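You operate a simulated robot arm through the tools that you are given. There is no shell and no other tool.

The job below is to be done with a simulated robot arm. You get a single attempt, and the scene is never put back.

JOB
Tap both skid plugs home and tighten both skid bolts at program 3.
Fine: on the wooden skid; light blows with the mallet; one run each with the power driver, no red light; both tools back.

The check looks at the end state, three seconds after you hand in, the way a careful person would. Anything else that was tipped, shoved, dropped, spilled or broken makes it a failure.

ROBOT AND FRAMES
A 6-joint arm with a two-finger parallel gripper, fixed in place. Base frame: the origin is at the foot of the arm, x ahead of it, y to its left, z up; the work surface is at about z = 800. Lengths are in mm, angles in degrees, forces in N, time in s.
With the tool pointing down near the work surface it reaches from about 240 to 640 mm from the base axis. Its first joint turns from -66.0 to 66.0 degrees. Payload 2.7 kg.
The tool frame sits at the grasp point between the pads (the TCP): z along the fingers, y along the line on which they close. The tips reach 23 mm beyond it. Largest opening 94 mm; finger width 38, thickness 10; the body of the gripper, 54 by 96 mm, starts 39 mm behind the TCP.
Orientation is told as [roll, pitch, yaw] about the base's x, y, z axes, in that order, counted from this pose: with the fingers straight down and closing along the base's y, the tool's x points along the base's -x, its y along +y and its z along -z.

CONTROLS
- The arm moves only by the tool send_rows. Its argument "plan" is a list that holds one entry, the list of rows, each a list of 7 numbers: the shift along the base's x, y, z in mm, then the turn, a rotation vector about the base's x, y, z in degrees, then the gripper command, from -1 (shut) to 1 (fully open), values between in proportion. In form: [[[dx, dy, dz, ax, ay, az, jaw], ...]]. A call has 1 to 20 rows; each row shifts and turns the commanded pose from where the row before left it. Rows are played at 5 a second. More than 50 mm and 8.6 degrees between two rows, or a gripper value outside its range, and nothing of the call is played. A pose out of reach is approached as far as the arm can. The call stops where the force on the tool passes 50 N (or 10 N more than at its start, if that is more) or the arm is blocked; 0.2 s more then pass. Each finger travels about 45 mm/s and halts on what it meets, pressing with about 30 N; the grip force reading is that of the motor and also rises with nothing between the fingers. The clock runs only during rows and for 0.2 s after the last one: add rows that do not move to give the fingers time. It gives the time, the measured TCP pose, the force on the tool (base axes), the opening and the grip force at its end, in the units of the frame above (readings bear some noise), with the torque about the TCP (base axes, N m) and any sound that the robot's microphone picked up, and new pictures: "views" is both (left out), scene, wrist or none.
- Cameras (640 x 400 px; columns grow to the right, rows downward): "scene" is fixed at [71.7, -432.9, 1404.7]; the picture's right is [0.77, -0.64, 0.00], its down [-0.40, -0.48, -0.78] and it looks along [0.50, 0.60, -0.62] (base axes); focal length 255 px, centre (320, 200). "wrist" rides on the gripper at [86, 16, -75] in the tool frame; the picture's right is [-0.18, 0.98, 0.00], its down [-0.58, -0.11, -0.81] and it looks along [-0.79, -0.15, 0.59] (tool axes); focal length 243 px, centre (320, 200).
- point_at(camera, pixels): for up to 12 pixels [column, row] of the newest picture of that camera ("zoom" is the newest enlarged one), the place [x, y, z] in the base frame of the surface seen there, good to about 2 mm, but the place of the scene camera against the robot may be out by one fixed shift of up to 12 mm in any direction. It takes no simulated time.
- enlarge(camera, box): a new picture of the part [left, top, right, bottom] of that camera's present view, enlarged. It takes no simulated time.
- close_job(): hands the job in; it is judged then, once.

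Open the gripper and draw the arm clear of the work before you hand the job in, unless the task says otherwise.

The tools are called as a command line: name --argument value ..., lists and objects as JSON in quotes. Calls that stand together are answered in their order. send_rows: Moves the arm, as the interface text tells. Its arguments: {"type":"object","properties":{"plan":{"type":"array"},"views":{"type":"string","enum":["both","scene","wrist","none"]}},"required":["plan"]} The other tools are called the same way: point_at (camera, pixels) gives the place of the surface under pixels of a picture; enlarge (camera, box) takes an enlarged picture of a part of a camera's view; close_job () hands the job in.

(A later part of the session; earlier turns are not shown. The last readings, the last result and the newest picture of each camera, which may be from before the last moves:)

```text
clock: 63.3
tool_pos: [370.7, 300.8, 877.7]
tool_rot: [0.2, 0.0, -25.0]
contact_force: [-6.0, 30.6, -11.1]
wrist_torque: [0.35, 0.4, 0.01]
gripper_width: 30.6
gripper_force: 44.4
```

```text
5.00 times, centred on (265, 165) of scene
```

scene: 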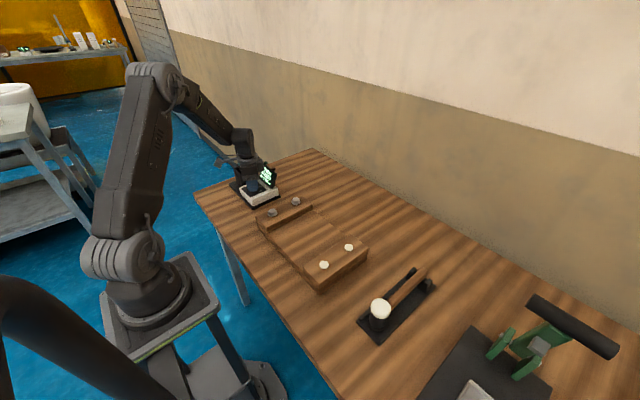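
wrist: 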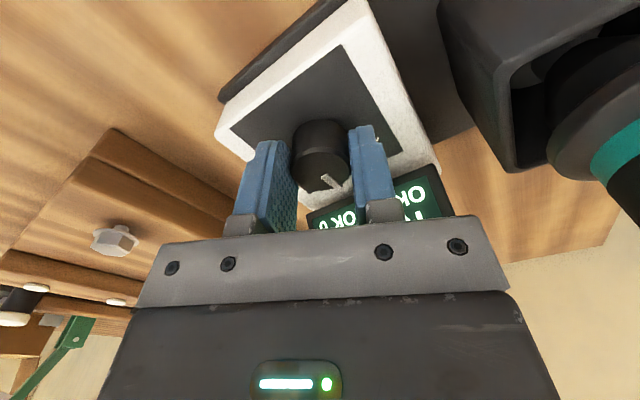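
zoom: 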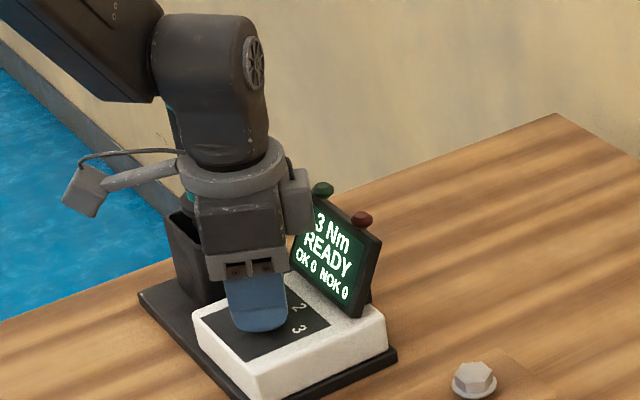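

The display changed to "3 Nm" (program 2). I'll open the jaws, turn the gripper back to +28°, and regrip for the second step.

send_rows --plan '[[[0, 0, 0, 0, 0, 0, -0.4], [0, 0, 0, 0, 0, 0, 0], [0, 0, 0, 0, 0, 0, 0.2], [0, 0, 0, 0, 0, 0, 0.2], [0, 0, 0, 0, 0, 8, 0.2], [0, 0, 0, 0, 0, 8, 0.2], [0, 0, 0, 0, 0, 8, 0.2], [0, 0, 0, 0, 0, 8, 0.2], [0, 0, 0, 0, 0, 8, 0.2], [0, 0, 0, 0, 0, 8, 0.2], [0, 0, 0, 0, 0, 6, 0.2], [0, 0, 0, 0, 0, 0, 0.2]]]'

enlarge --camera "wrist" --box '[230, 60, 430, 230]'

enlarge --camera "scene" --box '[225, 125, 305, 205]'

```text
clock: 65.9
tool_pos: [370.7, 299.7, 878.1]
tool_rot: [0.1, 0.1, 29.2]
contact_force: [0.0, -0.1, -0.3]
wrist_torque: [-0.02, -0.01, 0.0]
gripper_width: 56.3
gripper_force: 0.1
```

scene: 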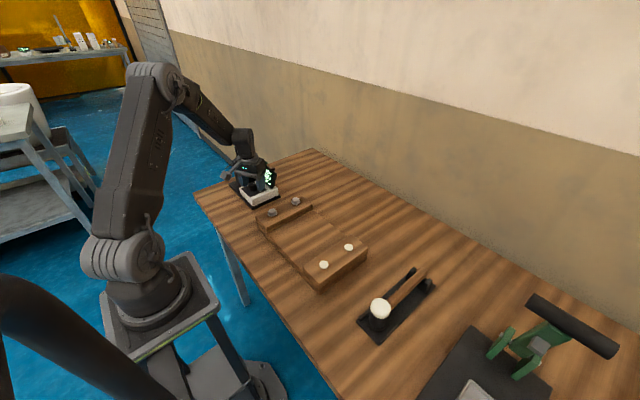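
wrist: 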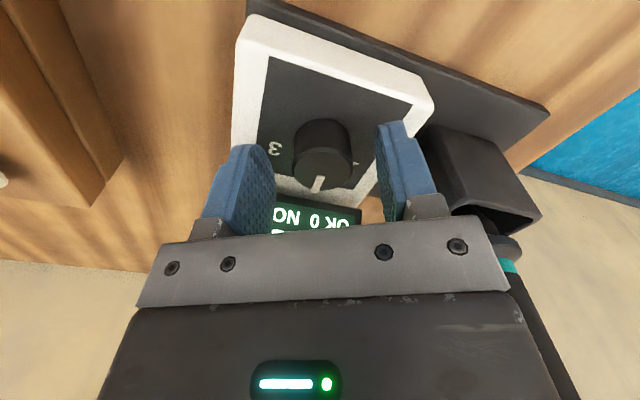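

```text
2.35 times, centred on (330, 145) of wrist
```

zoom: 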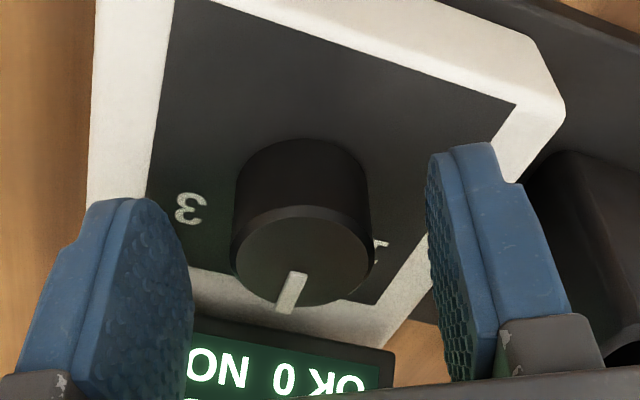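

```text
5.00 times, centred on (265, 165) of scene
```

zoom: 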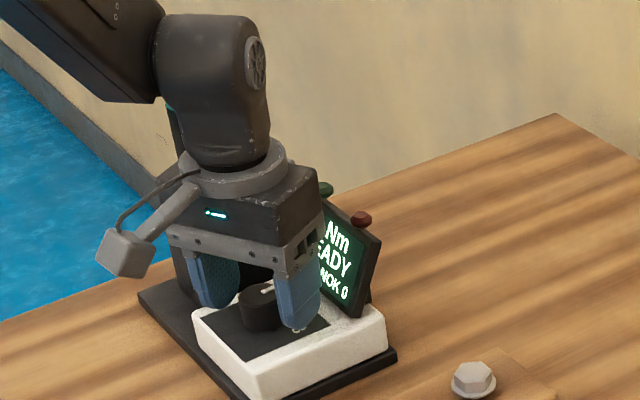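

The pointer has moved to about label 2. I'll close again and check the lateral load.

send_rows --plan '[[[0, 0, 0, 0, 0, 0, -0.1], [0, 0, 0, 0, 0, 0, -0.3], [0, 0, 0, 0, 0, 0, -0.6], [0, 0, 0, 0, 0, 0, -1], [0, 0, 0, 0, 0, 0, -1]]]' --views "none"

```text
clock: 67.1
tool_pos: [370.5, 300.2, 879.9]
tool_rot: [0.2, 0.1, 29.0]
contact_force: [-6.9, 9.1, -1.5]
wrist_torque: [-0.04, -0.13, -0.01]
gripper_width: 30.4
gripper_force: 45.1
```

The load is small (11 N). I'll turn another -54°.

send_rows --plan '[[[-0.2, 0.3, 0, 0, 0, -6, -1], [0, 0, 0, 0, 0, -8, -1], [0, 0, 0, 0, 0, -8, -1], [0, 0, 0, 0, 0, -8, -1], [0, 0, 0, 0, 0, -8, -1], [0, 0, 0, 0, 0, -8, -1], [0, 0, 0, 0, 0, -8, -1], [0, 0, 0, 0, 0, 0, -1]]]'

enlarge --camera "scene" --box '[225, 125, 305, 205]'

enlarge --camera "wrist" --box '[230, 60, 430, 230]'

```text
clock: 68.9
tool_pos: [371.2, 301.5, 879.4]
tool_rot: [0.2, 0.2, -25.2]
contact_force: [-6.5, 28.4, -12.0]
wrist_torque: [0.3, 0.48, 0.01]
gripper_width: 30.7
gripper_force: 45.4
```

scene: 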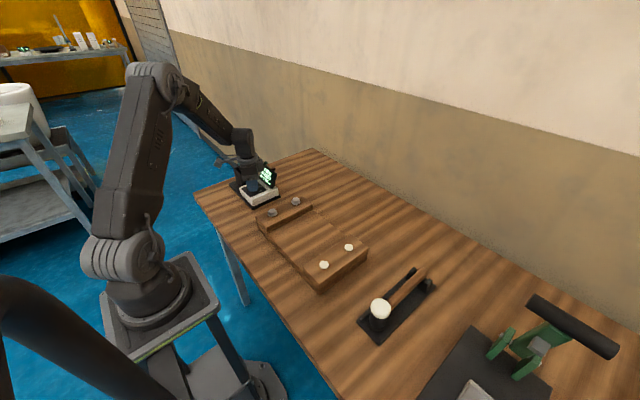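
wrist: 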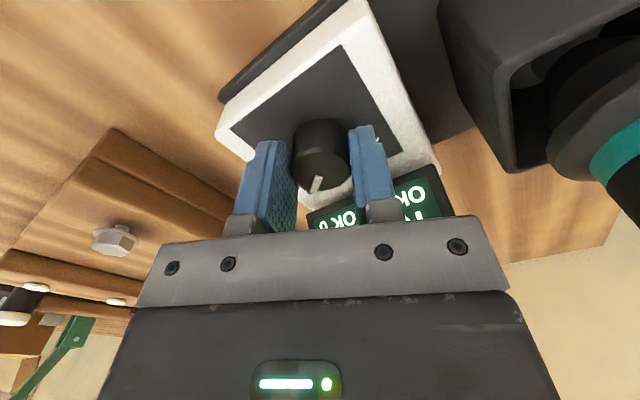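

```text
5.00 times, centred on (265, 165) of scene
```

zoom: 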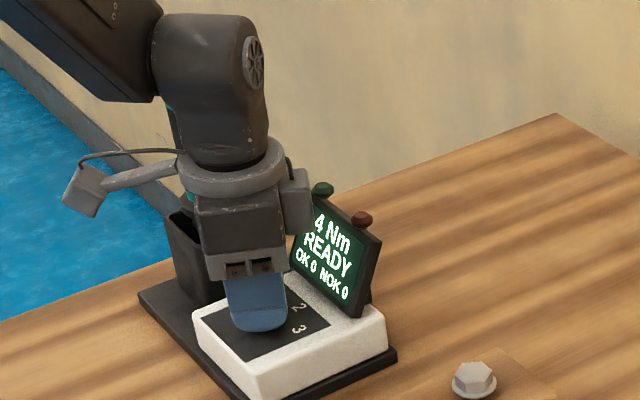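

```text
2.35 times, centred on (330, 145) of wrist
```

zoom: 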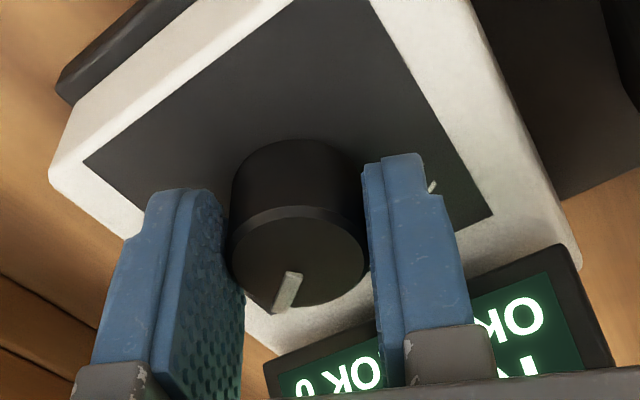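

The display now reads "4 Nm", i.e. program 3. I'll release and rise to check the pointer against label 3.

send_rows --plan '[[[0, 0, 0, 0, 0, 0, -0.4], [0, 0, 0, 0, 0, 0, 0], [0, 0, 0, 0, 0, 0, 0.2], [0, 0, 0, 0, 0, 0, 0.2], [0, 0, 20, 0, 0, 0, 0.2], [0, 0, 25, 0, 0, 0, 0.2], [0, 0, 25, 0, 0, 8, 0.2], [-20, 0, 20, 0, 0, 8, 0.2], [-30, 0, 20, 0, 0, 8, 0.2], [-30, 0, 10, 0, 0, 1.2, 0.2], [-20, -10, 0, 0, 0, 0, 0.2], [0, 0, 0, 0, 0, 0, 0.2]]]'

enlarge --camera "scene" --box '[225, 125, 305, 205]'

enlarge --camera "wrist" --box '[270, 70, 430, 220]'

```text
clock: 71.5
tool_pos: [271.4, 289.0, 999.0]
tool_rot: [0.1, 0.1, 0.2]
contact_force: [0.6, 0.4, 0.6]
wrist_torque: [-0.03, 0.01, -0.01]
gripper_width: 56.3
gripper_force: 0.0
```

scene: 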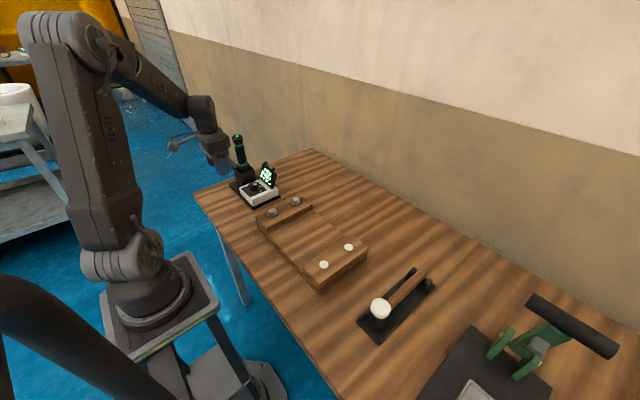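
wrist: 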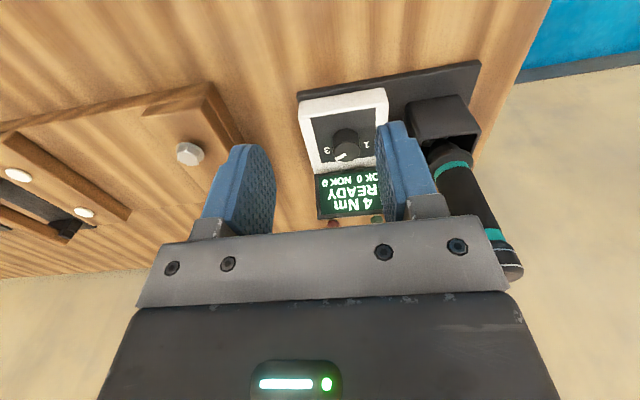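

```text
5.00 times, centred on (265, 165) of scene
```

zoom: 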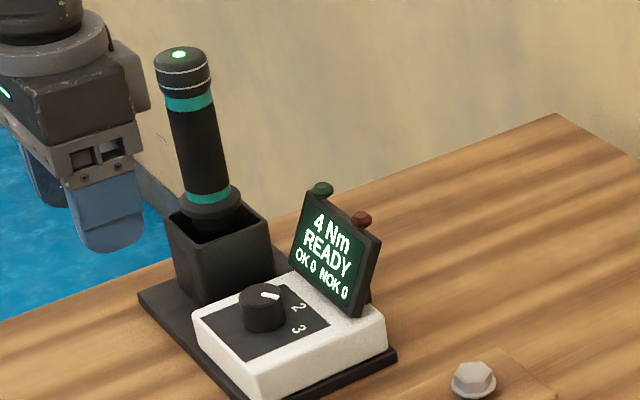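

```text
2.67 times, centred on (350, 145) of wrist
```

zoom: 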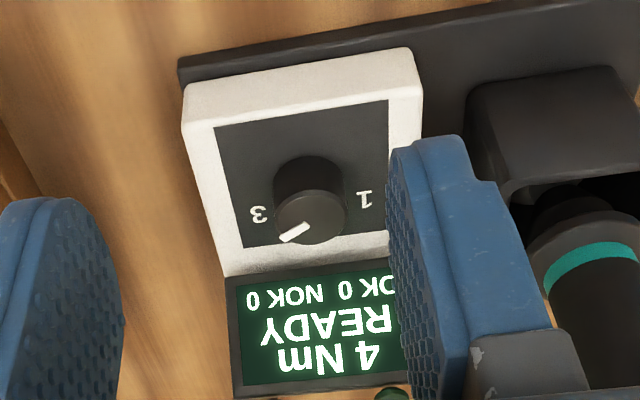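

The display shows "4 Nm READY, OK 0 NOK 0". I'll measure the pointer's angle relative to label 3.

enlarge --camera "wrist" --box '[320, 115, 376, 165]'

point_at --camera "zoom" --pixels '[[240, 305], [265, 292], [290, 275], [300, 270], [300, 200], [300, 340], [210, 280], [395, 280], [140, 265], [455, 220]]'

```text
8.00 times, centred on (348, 140) of wrist
```

zoom: 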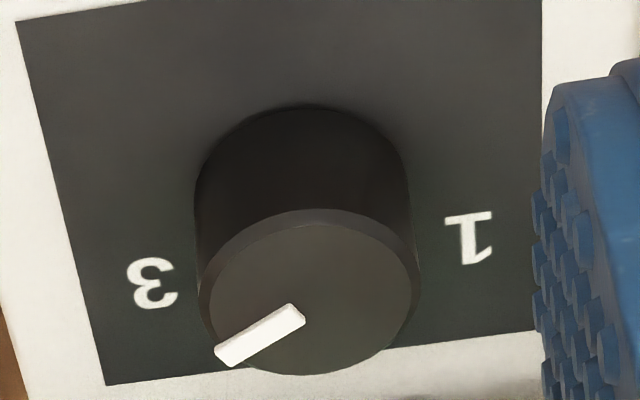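

```text
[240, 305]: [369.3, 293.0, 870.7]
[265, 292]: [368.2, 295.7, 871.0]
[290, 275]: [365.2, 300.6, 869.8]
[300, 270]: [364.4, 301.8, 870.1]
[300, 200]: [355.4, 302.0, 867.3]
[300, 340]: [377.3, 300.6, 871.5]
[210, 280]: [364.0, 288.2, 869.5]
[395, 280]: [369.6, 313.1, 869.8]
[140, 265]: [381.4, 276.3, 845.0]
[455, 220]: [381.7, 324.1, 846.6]
```

The pointer aligns with label 3 (≈-55°) and the screen reads 4 Nm. Next I'll move to inspect the driver with the wrist camera from behind and above.

send_rows --plan '[[[-5, 20, 20, 0, 0, 0, 0.4], [-6, 30, 20, 0, 0, 0, 0.4], [-10, 30, 20, 0, 0, 0, 0.4], [0, 0, 0, 0, 0, 0, 0.4]]]'

enlarge --camera "wrist" --box '[290, 90, 450, 230]'

```text
clock: 72.5
tool_pos: [250.0, 368.7, 1058.3]
tool_rot: [0.0, 0.2, 0.2]
contact_force: [0.3, -0.5, -0.4]
wrist_torque: [-0.03, 0.01, -0.01]
gripper_width: 66.0
gripper_force: 0.2
```

scene: 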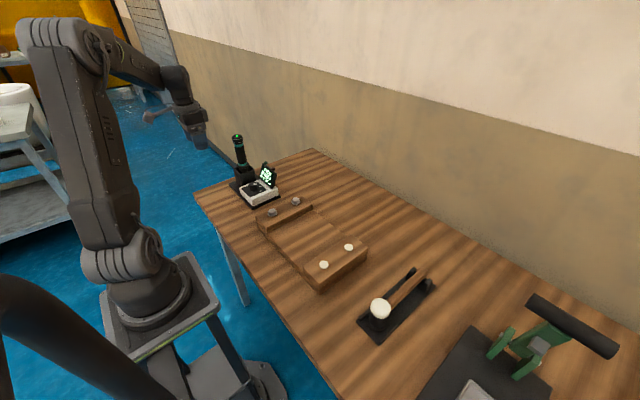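
wrist: 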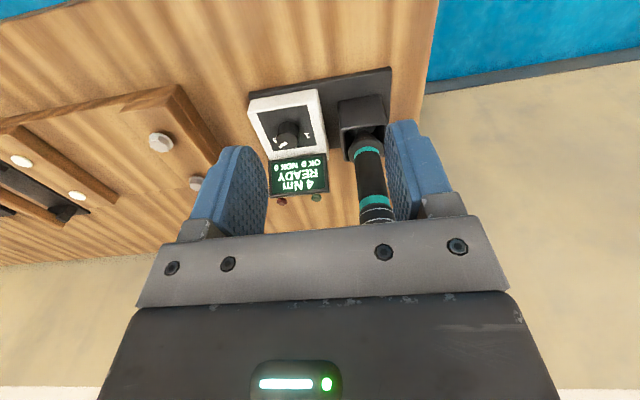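

```text
2.86 times, centred on (370, 160) of wrist
```

zoom: 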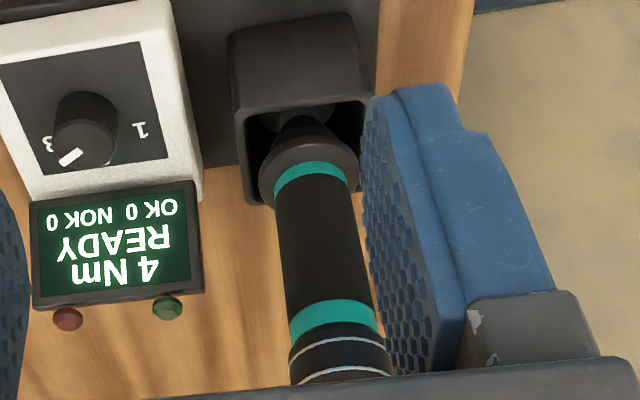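

I'll measure the driver's surfaces: body at zoom (325,230), teal rings, top cap and collar.

point_at --camera "zoom" --pixels '[[325, 250], [280, 240], [365, 240], [320, 210], [310, 175], [330, 318], [335, 350], [335, 375], [305, 150], [300, 125], [245, 150], [365, 110]]'

point_at --camera "scene" --pixels '[[237, 137], [235, 135], [240, 136], [238, 145], [240, 155], [241, 162], [243, 166]]'

enlarge --camera "scene" --box '[225, 125, 265, 195]'

```text
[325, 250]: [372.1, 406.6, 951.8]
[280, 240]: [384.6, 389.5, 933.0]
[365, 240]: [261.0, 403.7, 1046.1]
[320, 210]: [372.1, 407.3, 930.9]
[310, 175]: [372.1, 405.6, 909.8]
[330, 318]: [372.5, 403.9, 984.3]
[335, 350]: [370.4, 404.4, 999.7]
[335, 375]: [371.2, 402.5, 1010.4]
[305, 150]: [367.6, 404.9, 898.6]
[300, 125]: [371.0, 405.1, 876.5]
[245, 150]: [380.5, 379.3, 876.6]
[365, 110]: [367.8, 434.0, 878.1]
```

```text
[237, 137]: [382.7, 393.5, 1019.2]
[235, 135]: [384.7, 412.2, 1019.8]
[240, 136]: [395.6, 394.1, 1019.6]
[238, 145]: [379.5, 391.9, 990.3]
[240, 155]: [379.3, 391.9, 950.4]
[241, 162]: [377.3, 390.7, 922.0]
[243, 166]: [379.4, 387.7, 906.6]
```

```text
5.71 times, centred on (245, 160) of scene
```

zoom: 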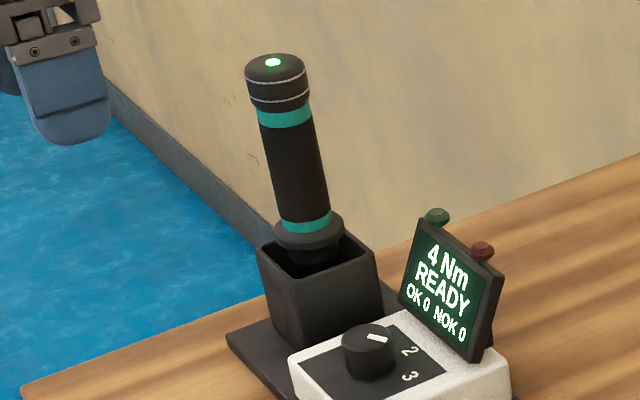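

The driver's axis is ≈(389.5,408), vertical, top ≈1012. I'll measure its cap and ring heights more closely before choosing the grip height.

enlarge --camera "scene" --box '[228, 128, 252, 176]'

point_at --camera "zoom" --pixels '[[250, 60], [262, 72], [240, 75], [268, 95], [268, 110], [272, 120], [275, 140], [285, 200], [295, 260], [298, 280], [300, 300], [302, 330]]'

```text
8.33 times, centred on (240, 152) of scene
```

zoom: 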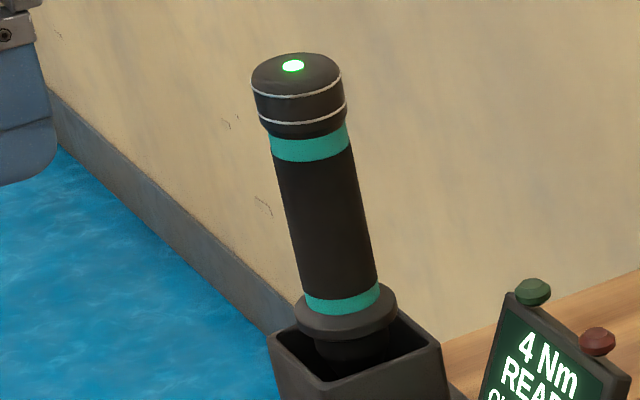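

```text
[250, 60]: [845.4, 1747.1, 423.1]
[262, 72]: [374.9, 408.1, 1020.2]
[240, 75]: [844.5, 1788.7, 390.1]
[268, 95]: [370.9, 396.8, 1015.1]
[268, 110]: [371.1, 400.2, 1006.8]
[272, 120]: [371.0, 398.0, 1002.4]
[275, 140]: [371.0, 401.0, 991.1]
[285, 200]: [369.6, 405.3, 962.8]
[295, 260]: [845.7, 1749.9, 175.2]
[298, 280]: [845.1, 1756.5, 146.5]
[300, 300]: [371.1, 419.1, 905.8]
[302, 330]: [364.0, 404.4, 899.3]
```

I'll get the top centre at the LED, cap edges and collar.

point_at --camera "zoom" --pixels '[[292, 66], [275, 66], [310, 70], [296, 85], [290, 58], [255, 80], [340, 85], [305, 95], [310, 122], [310, 148], [325, 220], [345, 325]]'

```text
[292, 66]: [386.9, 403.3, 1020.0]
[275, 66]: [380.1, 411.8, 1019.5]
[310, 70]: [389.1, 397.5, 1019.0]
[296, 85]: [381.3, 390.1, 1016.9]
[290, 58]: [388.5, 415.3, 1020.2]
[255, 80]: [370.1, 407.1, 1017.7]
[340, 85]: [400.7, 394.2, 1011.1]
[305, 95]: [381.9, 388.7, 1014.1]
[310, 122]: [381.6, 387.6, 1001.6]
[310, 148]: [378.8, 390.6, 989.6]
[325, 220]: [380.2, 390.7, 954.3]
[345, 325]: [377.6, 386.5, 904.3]
```

Scene and wrist data put the driver's axis at ≈(388.5,407). I'll move above it at z≈1075 and check the alignment with the wrist camera.

send_rows --plan '[[[35, 9, 17, 0, 0, 0, 0.4], [35, 10, 0, 0, 0, 0, 0.4], [35, 10, 0, 0, 0, 0, 0.4], [33, 9, 0, 0, 0, 0, 0.4], [0, 0, 0, 0, 0, 0, 0.4]]]'

enlarge --camera "wrist" --box '[240, 30, 420, 220]'

```text
clock: 73.7
tool_pos: [388.4, 407.3, 1076.9]
tool_rot: [0.0, 0.2, 0.2]
contact_force: [0.2, 0.2, 0.3]
wrist_torque: [0.02, -0.02, 0.02]
gripper_width: 65.5
gripper_force: 0.0
```

scene: 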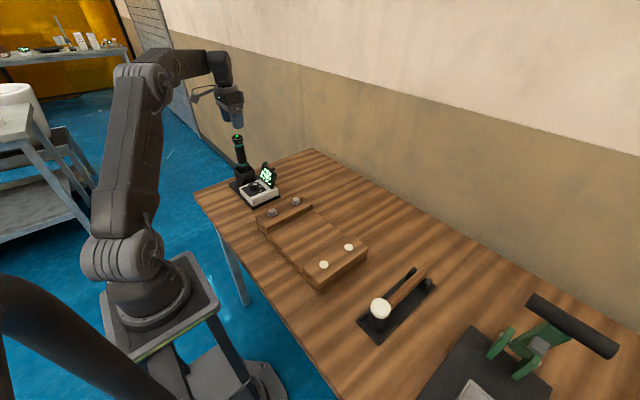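
wrist: 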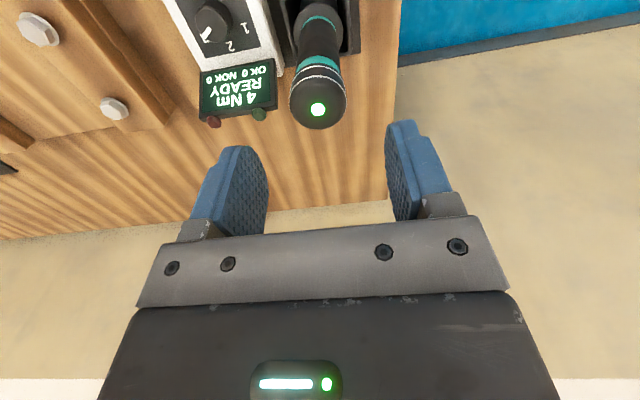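

```text
2.11 times, centred on (330, 125) of wrist
```

zoom: 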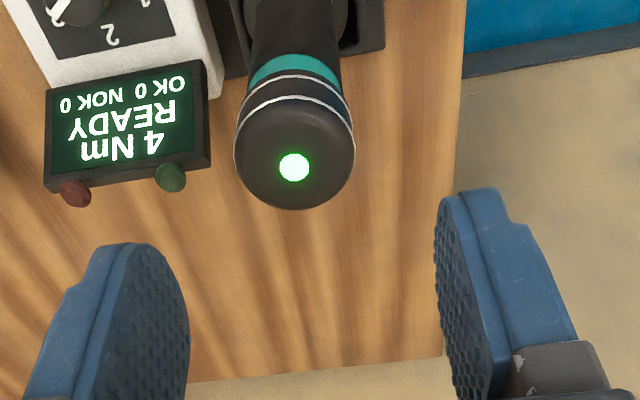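

The LED shows at (318,109). I'll measure the driver's top directly.

point_at --camera "wrist" --pixels '[[318, 109], [300, 105], [335, 105], [318, 125], [318, 90], [307, 118], [330, 118], [295, 92], [343, 92]]'

```text
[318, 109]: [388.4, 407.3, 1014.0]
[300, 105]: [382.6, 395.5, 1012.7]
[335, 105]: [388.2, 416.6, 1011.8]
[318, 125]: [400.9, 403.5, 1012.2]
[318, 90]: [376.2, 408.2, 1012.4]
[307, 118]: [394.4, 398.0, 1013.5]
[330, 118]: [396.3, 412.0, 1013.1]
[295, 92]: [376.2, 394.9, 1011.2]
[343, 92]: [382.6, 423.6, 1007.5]
```

The LED is at (388.4,407.3), exactly under the TCP; top z≈1012.5. I'll descend to z≈985 (palm ~11 mm above the cap) and close.

send_rows --plan '[[[0, 0, -25, 0, 0, 0, 0.4], [0, 0, -25, 0, 0, 0, 0.4], [0, 0, -25, 0, 0, 0, 0.4], [0, 0, -12, 0, 0, 0, 0.4], [0, 0, -5, 0, 0, 0, 0.4], [0, 0, 0, 0, 0, 0, 0.4]]]'

enlarge --camera "scene" --box '[215, 120, 265, 190]'

```text
clock: 75.1
tool_pos: [388.2, 407.0, 983.5]
tool_rot: [0.1, 0.1, 0.2]
contact_force: [0.3, 0.0, -0.6]
wrist_torque: [0.02, -0.01, -0.03]
gripper_width: 65.7
gripper_force: 0.1
```

scene: 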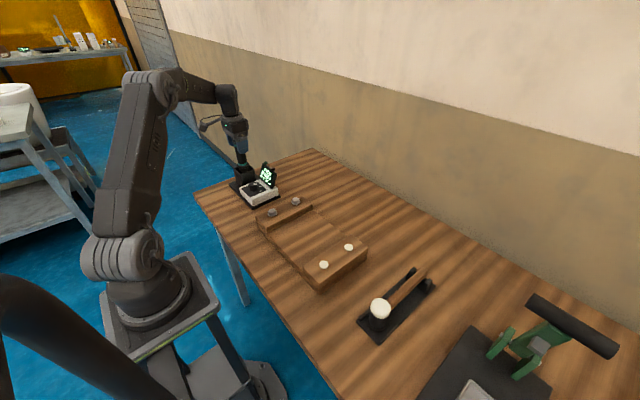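
wrist: 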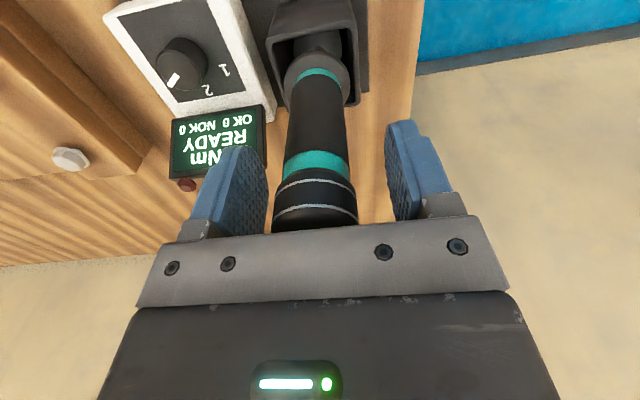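

```text
5.71 times, centred on (240, 155) of scene
```

zoom: 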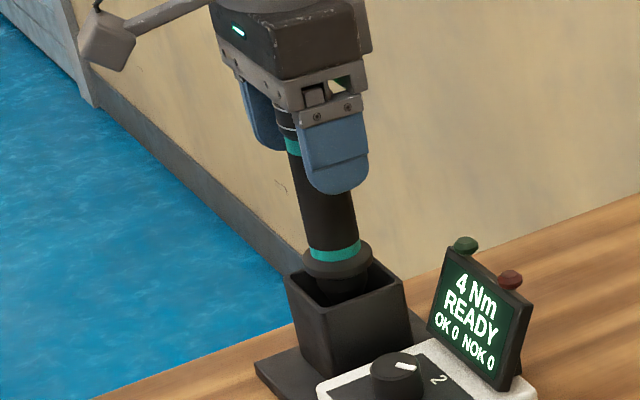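

The fingers flank the driver's upper part. I'll close the jaws and check the load.

send_rows --plan '[[[0, 0, 0, 0, 0, 0, 0.1], [0, 0, 0, 0, 0, 0, -0.1], [0, 0, 0, 0, 0, 0, -0.3], [0, 0, 0, 0, 0, 0, -0.7], [0, 0, 0, 0, 0, 0, -1], [0, 0, 0, 0, 0, 0, -1]]]'

enlarge --camera "scene" --box '[215, 120, 265, 190]'

```text
clock: 76.5
tool_pos: [389.9, 407.6, 984.1]
tool_rot: [0.0, 0.1, 0.2]
contact_force: [-0.1, -2.2, 1.0]
wrist_torque: [-0.22, -0.01, -0.02]
gripper_width: 36.6
gripper_force: 29.8
```

scene: 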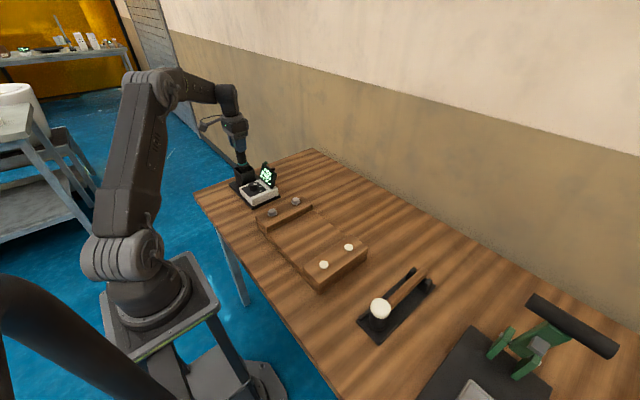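
wrist: 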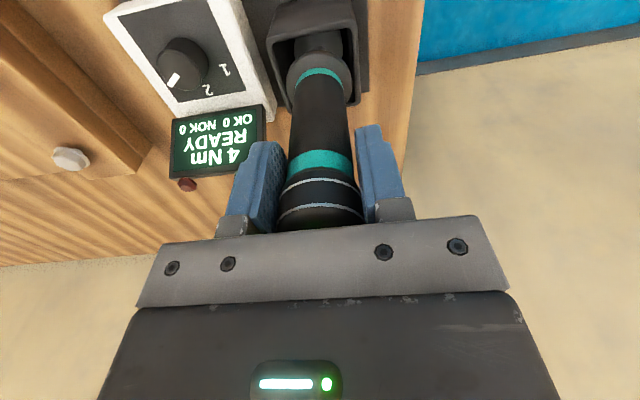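

```text
5.71 times, centred on (240, 155) of scene
```

zoom: 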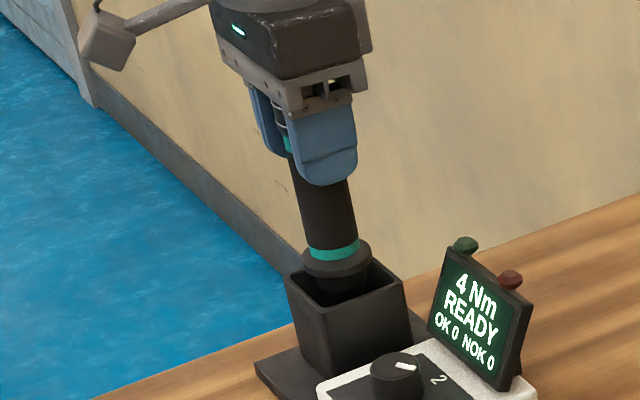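

The driver is held (36.6 mm, 29.8 N, little side load). I'll lift it gently straight up out of the holster.

send_rows --plan '[[[0, 0, 4, 0, 0, 0, -1], [0, 0, 10, 0, 0, 0, -1], [0, 0, 18, 0, 0, 0, -1], [0, 0, 25, 0, 0, 0, -1], [0, 0, 30, 0, 0, 0, -1], [0, 0, 30, 0, 0, 0, -1], [0, 0, 0, 0, 0, 0, -1]]]'

enlarge --camera "scene" --box '[205, 90, 285, 190]'

```text
clock: 78.1
tool_pos: [387.7, 407.3, 1100.3]
tool_rot: [0.0, 0.2, 0.2]
contact_force: [0.2, -0.1, -5.7]
wrist_torque: [0.0, -0.04, 0.0]
gripper_width: 36.8
gripper_force: 29.3
```

scene: 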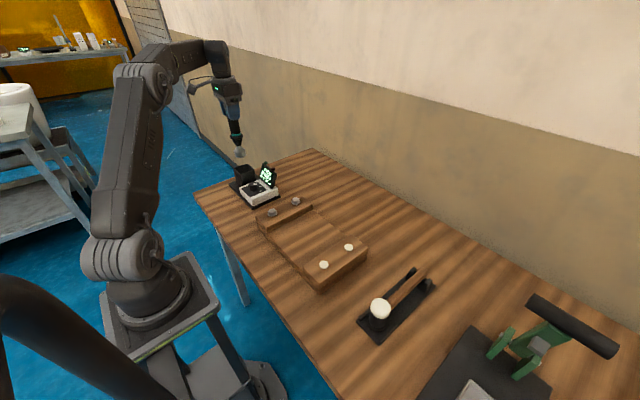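
wrist: 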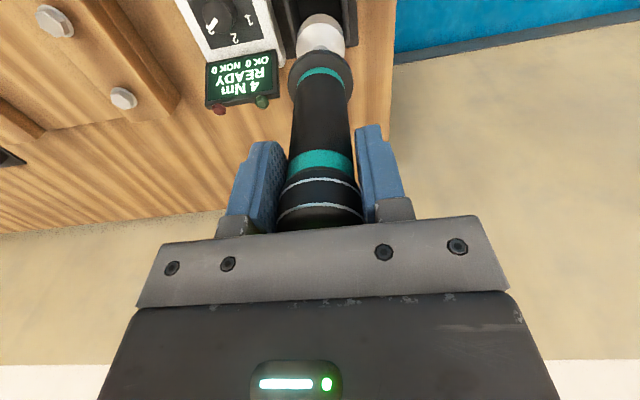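

```text
4.00 times, centred on (245, 140) of scene
```

zoom: 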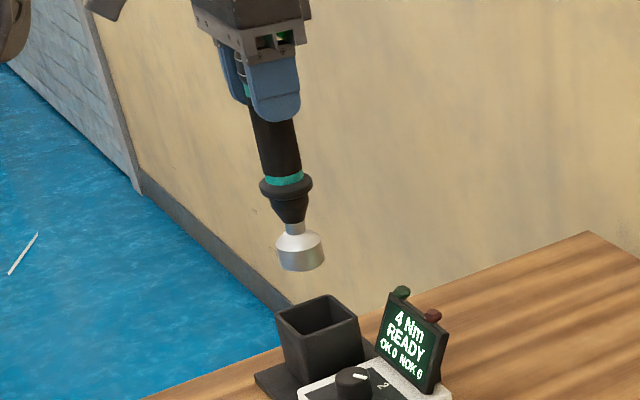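

The driver is out, with a large silver socket at zoom (300,255). I'll measure the socket bottom and the bolts.

point_at --camera "zoom" --pixels '[[300, 266], [300, 255], [280, 250], [322, 255], [300, 238], [296, 228], [290, 205], [287, 188], [318, 315], [310, 300], [345, 320]]'

enlarge --camera "scene" --box '[255, 185, 315, 225]'

point_at --camera "wrist" --pixels '[[123, 97], [55, 20], [320, 30], [320, 50], [305, 48], [338, 48]]'

```text
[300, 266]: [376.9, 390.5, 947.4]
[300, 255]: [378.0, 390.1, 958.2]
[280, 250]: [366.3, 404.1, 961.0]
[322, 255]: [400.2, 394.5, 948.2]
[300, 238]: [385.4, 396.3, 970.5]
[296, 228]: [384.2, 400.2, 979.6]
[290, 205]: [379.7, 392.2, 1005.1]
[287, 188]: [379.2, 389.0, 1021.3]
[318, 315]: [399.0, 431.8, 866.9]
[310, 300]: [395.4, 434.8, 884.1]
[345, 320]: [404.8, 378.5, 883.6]
```

```text
10.00 times, centred on (285, 205) of scene
```

zoom: 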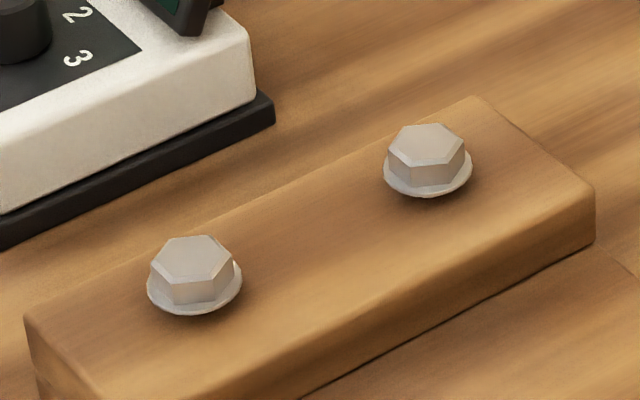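

```text
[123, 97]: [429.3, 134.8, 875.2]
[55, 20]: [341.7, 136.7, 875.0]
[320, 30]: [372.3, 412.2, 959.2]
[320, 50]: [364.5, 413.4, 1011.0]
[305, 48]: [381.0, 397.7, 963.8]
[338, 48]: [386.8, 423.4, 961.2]
```

The socket bottom is ≈163 mm below the TCP. I'll rise a little more and carry the driver around the controller toward bolt 1, staying high.

send_rows --plan '[[[-5, -5, 15, 0, 0, 0, -1], [-5, -25, 0, 0, 0, 0, -1], [-5, -30, 0, 0, 0, 0, -1], [-5, -30, 0, 0, 0, 0, -1], [-5, -30, 0, 0, 0, 0, -1], [-5, -30, 0, 0, 0, 0, -1], [-5, -30, 0, 0, 0, 0, -1], [-5, -30, 0, 0, 0, 0, -1], [-4, -30, 0, 0, 0, 0, -1], [-1, -25, 0, 0, 0, 0, -1], [0, -17, 0, 0, 0, 0, -1], [0, 0, -30, 0, 0, 0, -1], [0, 0, 0, 0, 0, 0, -1]]]'

enlarge --camera "scene" --box '[225, 130, 325, 230]'

```text
clock: 80.9
tool_pos: [342.3, 124.3, 1085.2]
tool_rot: [-0.1, 0.3, 0.2]
contact_force: [0.8, 0.0, -5.2]
wrist_torque: [0.0, 0.05, -0.01]
gripper_width: 36.5
gripper_force: 29.9
```

scene: 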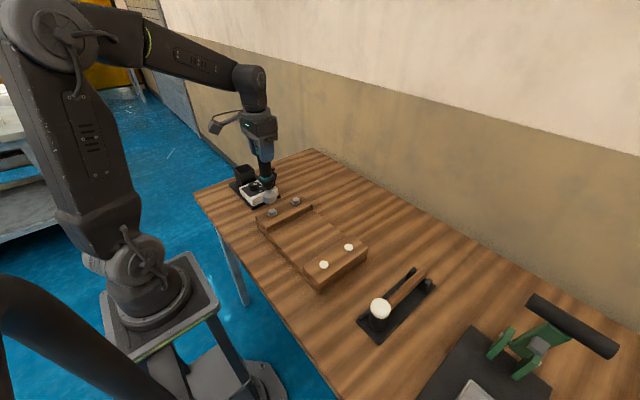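
wrist: 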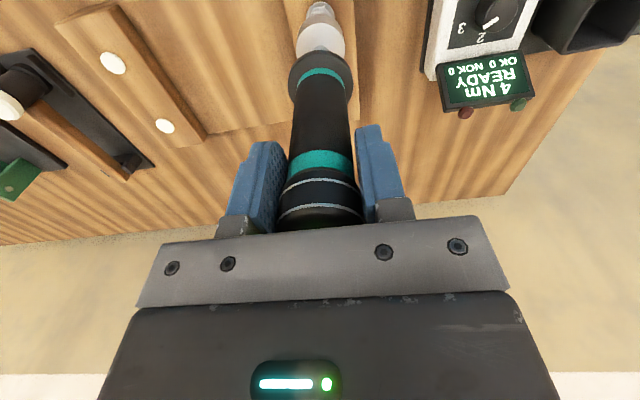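

```text
4.00 times, centred on (275, 180) of scene
```

zoom: 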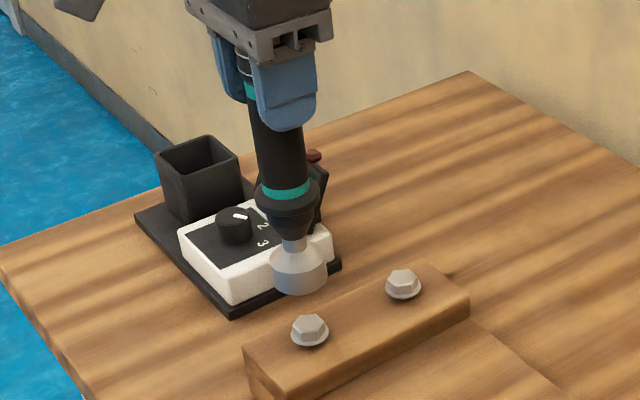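

The driver is near bolt 1 (bolt at zoom (310,328), socket at (298,275)). I'll measure both in the same camera for the lateral offset.

point_at --camera "zoom" --pixels '[[299, 280], [299, 270], [299, 290], [275, 272], [324, 275], [310, 322], [300, 322], [320, 325], [310, 333], [402, 278], [393, 278], [412, 280]]'

point_at --camera "wrist" --pixels '[[320, 40], [300, 35], [342, 35], [322, 80], [320, 10]]'

enlarge --camera "wrist" --box '[250, 0, 400, 110]'

```text
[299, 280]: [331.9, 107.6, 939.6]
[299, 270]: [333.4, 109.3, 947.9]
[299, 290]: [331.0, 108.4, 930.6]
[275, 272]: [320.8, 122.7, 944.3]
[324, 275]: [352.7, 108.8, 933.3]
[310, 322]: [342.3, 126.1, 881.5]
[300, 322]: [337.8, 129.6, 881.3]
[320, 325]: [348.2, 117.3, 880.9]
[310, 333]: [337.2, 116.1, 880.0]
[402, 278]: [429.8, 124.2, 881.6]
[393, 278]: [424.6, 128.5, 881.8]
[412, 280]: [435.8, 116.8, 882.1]
```

```text
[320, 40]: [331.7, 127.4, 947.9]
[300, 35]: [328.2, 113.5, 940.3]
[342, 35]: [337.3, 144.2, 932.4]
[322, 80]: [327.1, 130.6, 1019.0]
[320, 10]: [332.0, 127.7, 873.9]
```

```text
3.64 times, centred on (325, 55) of wrist
```

zoom: 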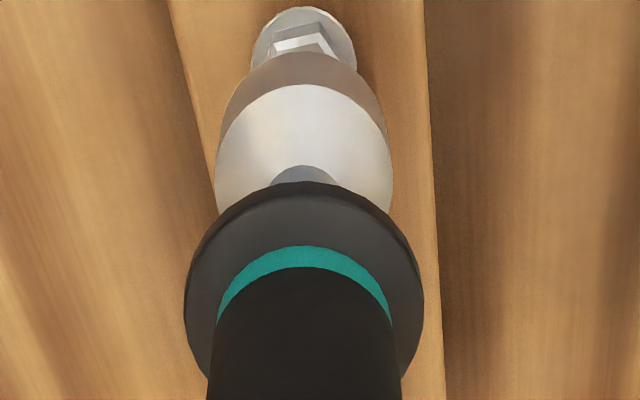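

Socket centre (≈340,125) and bolt 1 centre (≈341,124.7) coincide. I'll lower to ~5 mm above the bolt and look again.

send_rows --plan '[[[0.5, -0.5, -15, 0, 0, 0, -1], [0, 0, -15, 0, 0, 0, -1], [0, 0, -8, 0, 0, 0, -1], [0, 0, 0, 0, 0, 0, -1]]]'

enlarge --camera "scene" --box '[245, 170, 305, 220]'

enlarge --camera "wrist" --box '[250, 0, 400, 110]'

```text
clock: 81.9
tool_pos: [343.7, 125.2, 1048.2]
tool_rot: [0.0, 0.3, 0.2]
contact_force: [-0.8, -0.2, -6.1]
wrist_torque: [0.02, 0.03, 0.01]
gripper_width: 36.4
gripper_force: 29.9
```

scene: 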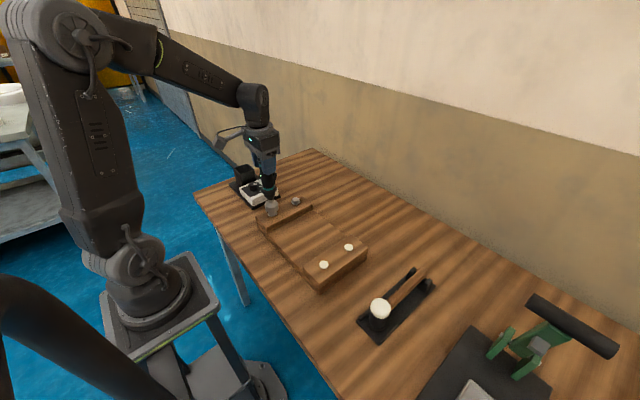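
wrist: 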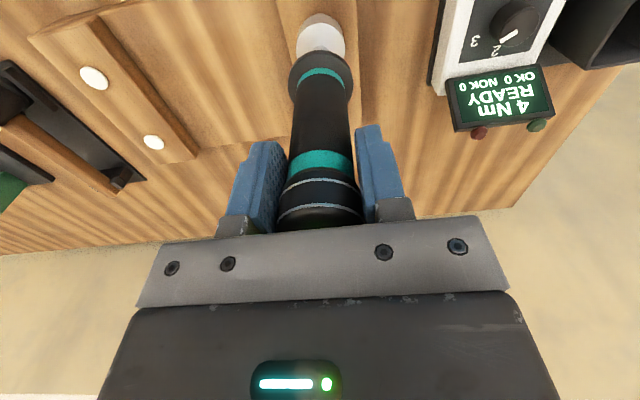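

```text
8.00 times, centred on (275, 195) of scene
```

zoom: 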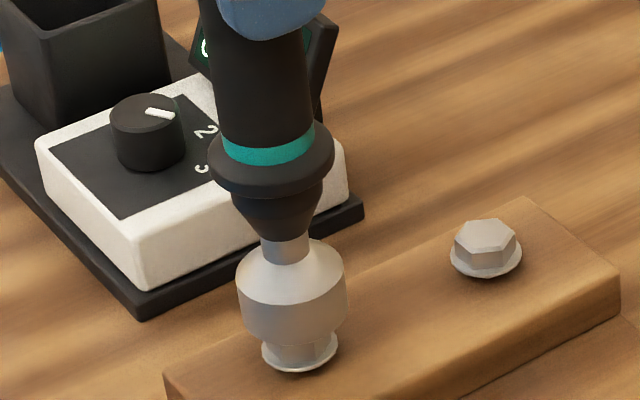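

```text
3.64 times, centred on (325, 55) of wrist
```

zoom: 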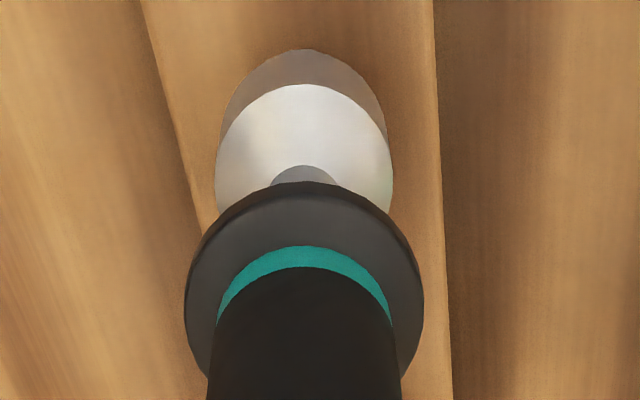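

The socket is just over bolt 1. I'll measure the socket and the bolt's flange edges in this zoom for a finer alignment.

enlarge --camera "scene" --box '[255, 195, 291, 219]'

point_at --camera "zoom" --pixels '[[220, 210], [320, 240], [390, 200], [240, 240], [370, 240], [290, 290], [300, 270], [340, 260], [250, 270], [310, 300], [260, 290], [350, 290]]'

```text
16.00 times, centred on (273, 207) of scene
```

zoom: 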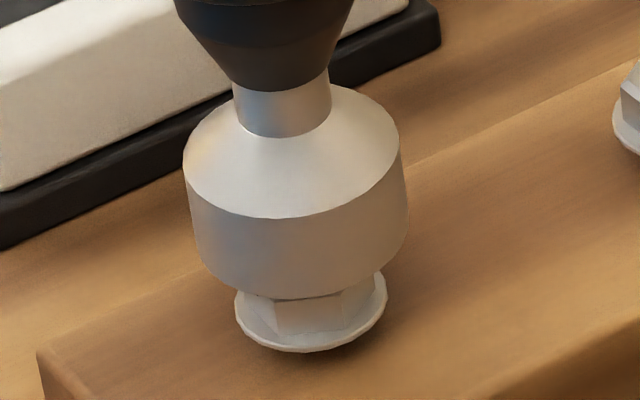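

```text
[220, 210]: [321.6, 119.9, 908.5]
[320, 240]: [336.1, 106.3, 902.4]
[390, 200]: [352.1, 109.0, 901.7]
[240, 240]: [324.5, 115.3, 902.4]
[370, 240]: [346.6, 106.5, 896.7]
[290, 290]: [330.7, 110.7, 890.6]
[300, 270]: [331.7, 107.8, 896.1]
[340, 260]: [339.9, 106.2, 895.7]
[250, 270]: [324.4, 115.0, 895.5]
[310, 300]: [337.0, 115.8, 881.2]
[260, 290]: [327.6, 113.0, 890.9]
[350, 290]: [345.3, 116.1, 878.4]
```

The socket axis extrapolates onto the bolt within ~0.5 mm; the gap is ≈8 mm. I'll lower in small steps and watch the force.

send_rows --plan '[[[0, 0, -4, 0, 0, 0, -1], [0, 0, -2, 0, 0, 0, -1], [0, 0, -2, 0, 0, 0, -1], [0, 0, -1, 0, 0, 0, -1], [0, 0, 0, 0, 0, 0, -1]]]' --views "scene"

enlarge --camera "scene" --box '[255, 195, 291, 219]'

```text
clock: 83.1
tool_pos: [344.5, 125.1, 1037.9]
tool_rot: [0.0, 0.2, 0.2]
contact_force: [0.8, 0.0, -6.2]
wrist_torque: [0.0, 0.06, 0.02]
gripper_width: 36.5
gripper_force: 30.2
```

scene: 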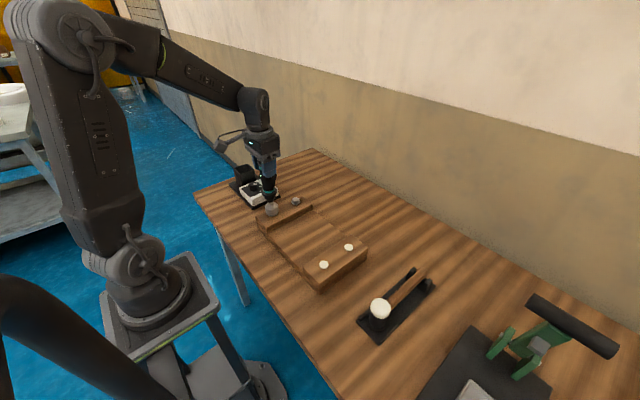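

```text
16.00 times, centred on (273, 207) of scene
```

zoom: 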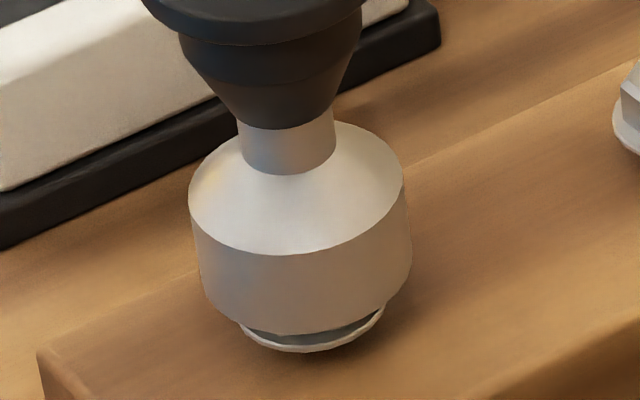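

The socket has slid over the hex with no resistance yet. Before pressing, I'll check bolt 2's flange height above the wood to know whether the bolts must travel down.

enlarge --camera "scene" --box '[281, 190, 311, 210]'

point_at --camera "zoom" --pixels '[[310, 140], [310, 180], [310, 210], [310, 225], [310, 235], [310, 245], [310, 255], [310, 270], [310, 290], [250, 215], [375, 215], [310, 320]]'

```text
16.00 times, centred on (296, 200) of scene
```

zoom: 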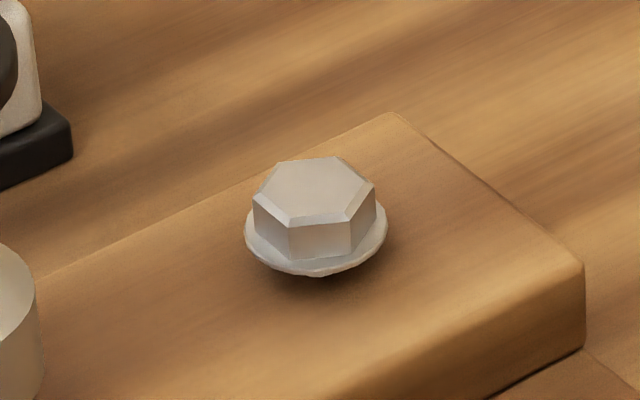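

```text
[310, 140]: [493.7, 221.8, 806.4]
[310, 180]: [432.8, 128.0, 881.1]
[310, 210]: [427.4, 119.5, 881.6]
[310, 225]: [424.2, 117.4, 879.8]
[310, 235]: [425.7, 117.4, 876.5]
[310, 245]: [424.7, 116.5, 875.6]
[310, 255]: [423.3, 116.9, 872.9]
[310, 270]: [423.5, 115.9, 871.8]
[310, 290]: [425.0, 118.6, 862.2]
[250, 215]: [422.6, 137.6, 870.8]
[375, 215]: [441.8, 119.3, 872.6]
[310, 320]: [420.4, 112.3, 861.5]
```

Bolt 2's flange is ~9 mm above the wood, so the bolts must run down ~7 mm and the driver must follow. I'll lower in 1 mm steps to find first contact on bolt 1.

send_rows --plan '[[[0, 0, -1, 0, 0, 0, -1], [0, 0, -1, 0, 0, 0, -1], [0, 0, -1, 0, 0, 0, -1], [0, 0, 0, 0, 0, 0, -1]]]' --views "scene"

enlarge --camera "scene" --box '[235, 155, 295, 219]'

```text
clock: 84.1
tool_pos: [343.3, 125.4, 1034.5]
tool_rot: [0.0, 0.2, 0.1]
contact_force: [0.3, -0.1, -5.6]
wrist_torque: [0.01, 0.02, 0.0]
gripper_width: 36.7
gripper_force: 30.4
```

scene: 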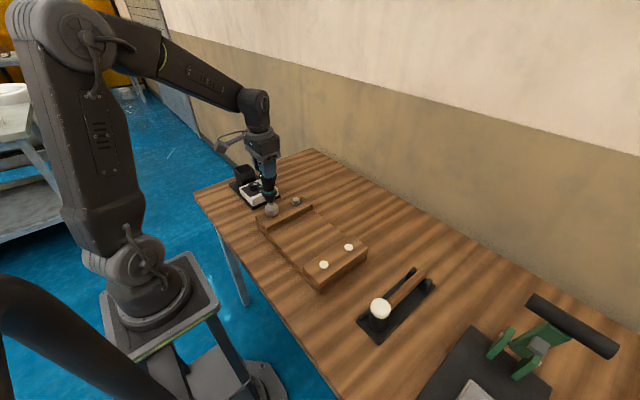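

```text
6.25 times, centred on (265, 187) of scene
```

zoom: 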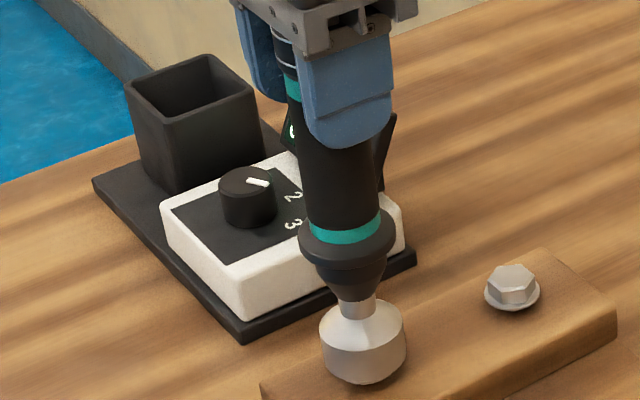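

No contact yet at z=1034.5; the simulation pauses between calls, so I can step carefully. I'll lower 1 mm at a time while watching the screen in the wrist view.

send_rows --plan '[[[0, 0, -1, 0, 0, 0, -1], [0, 0, -1, 0, 0, 0, -1], [0, 0, 0, 0, 0, 0, -1]]]' --views "wrist"

```text
clock: 84.9
tool_pos: [342.9, 125.2, 1033.0]
tool_rot: [0.1, 0.1, 0.2]
contact_force: [-0.4, -0.1, -4.7]
wrist_torque: [-0.01, -0.03, 0.0]
gripper_width: 36.8
gripper_force: 30.0
```

wrist: 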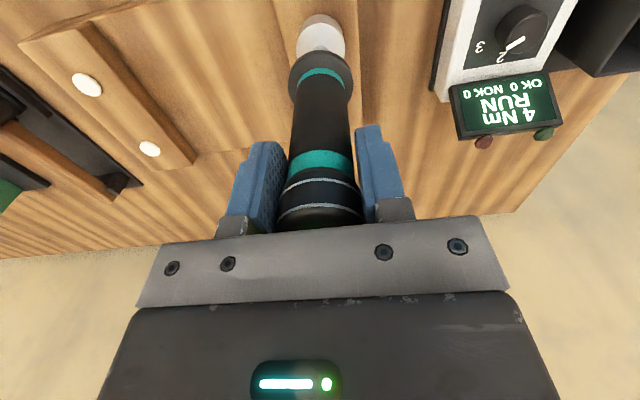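

The screen now shows "RUN": the driver started on contact. I'll continue in short calls, following down gently and watching the screen and force.

send_rows --plan '[[[0, 0, -1, 0, 0, 0, -1]]]' --views "wrist"

enlarge --camera "wrist" --box '[430, 60, 580, 150]'

enlarge --camera "scene" --box '[255, 195, 291, 219]'

```text
clock: 85.3
tool_pos: [343.7, 125.1, 1033.2]
tool_rot: [0.2, 0.1, 0.3]
contact_force: [0.0, -0.2, -3.7]
wrist_torque: [0.09, 0.02, 0.01]
gripper_width: 36.6
gripper_force: 30.3
```

wrist: 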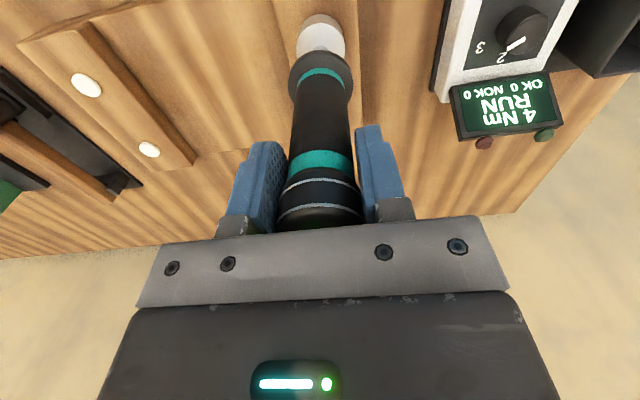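

```text
4.27 times, centred on (505, 105) of wrist
```

zoom: 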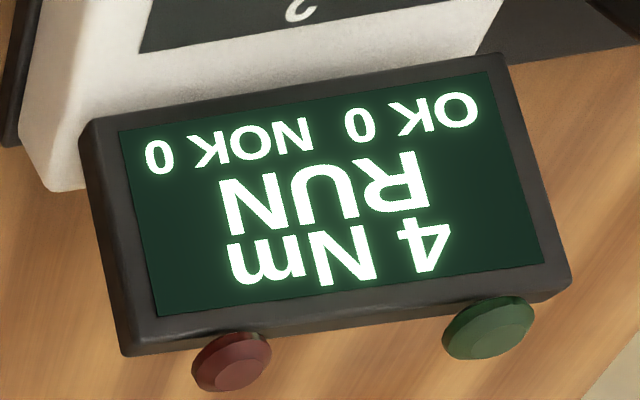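

```text
16.00 times, centred on (273, 207) of scene
```

zoom: 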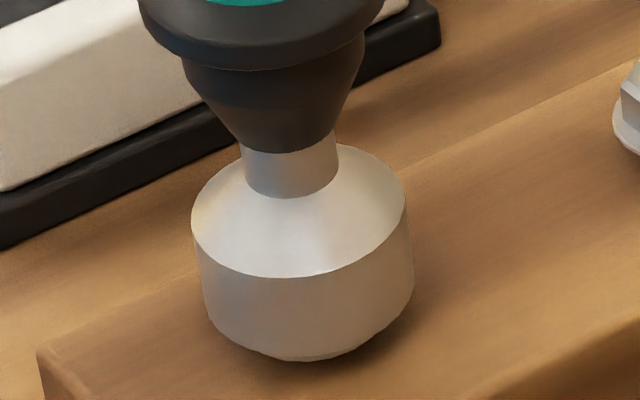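

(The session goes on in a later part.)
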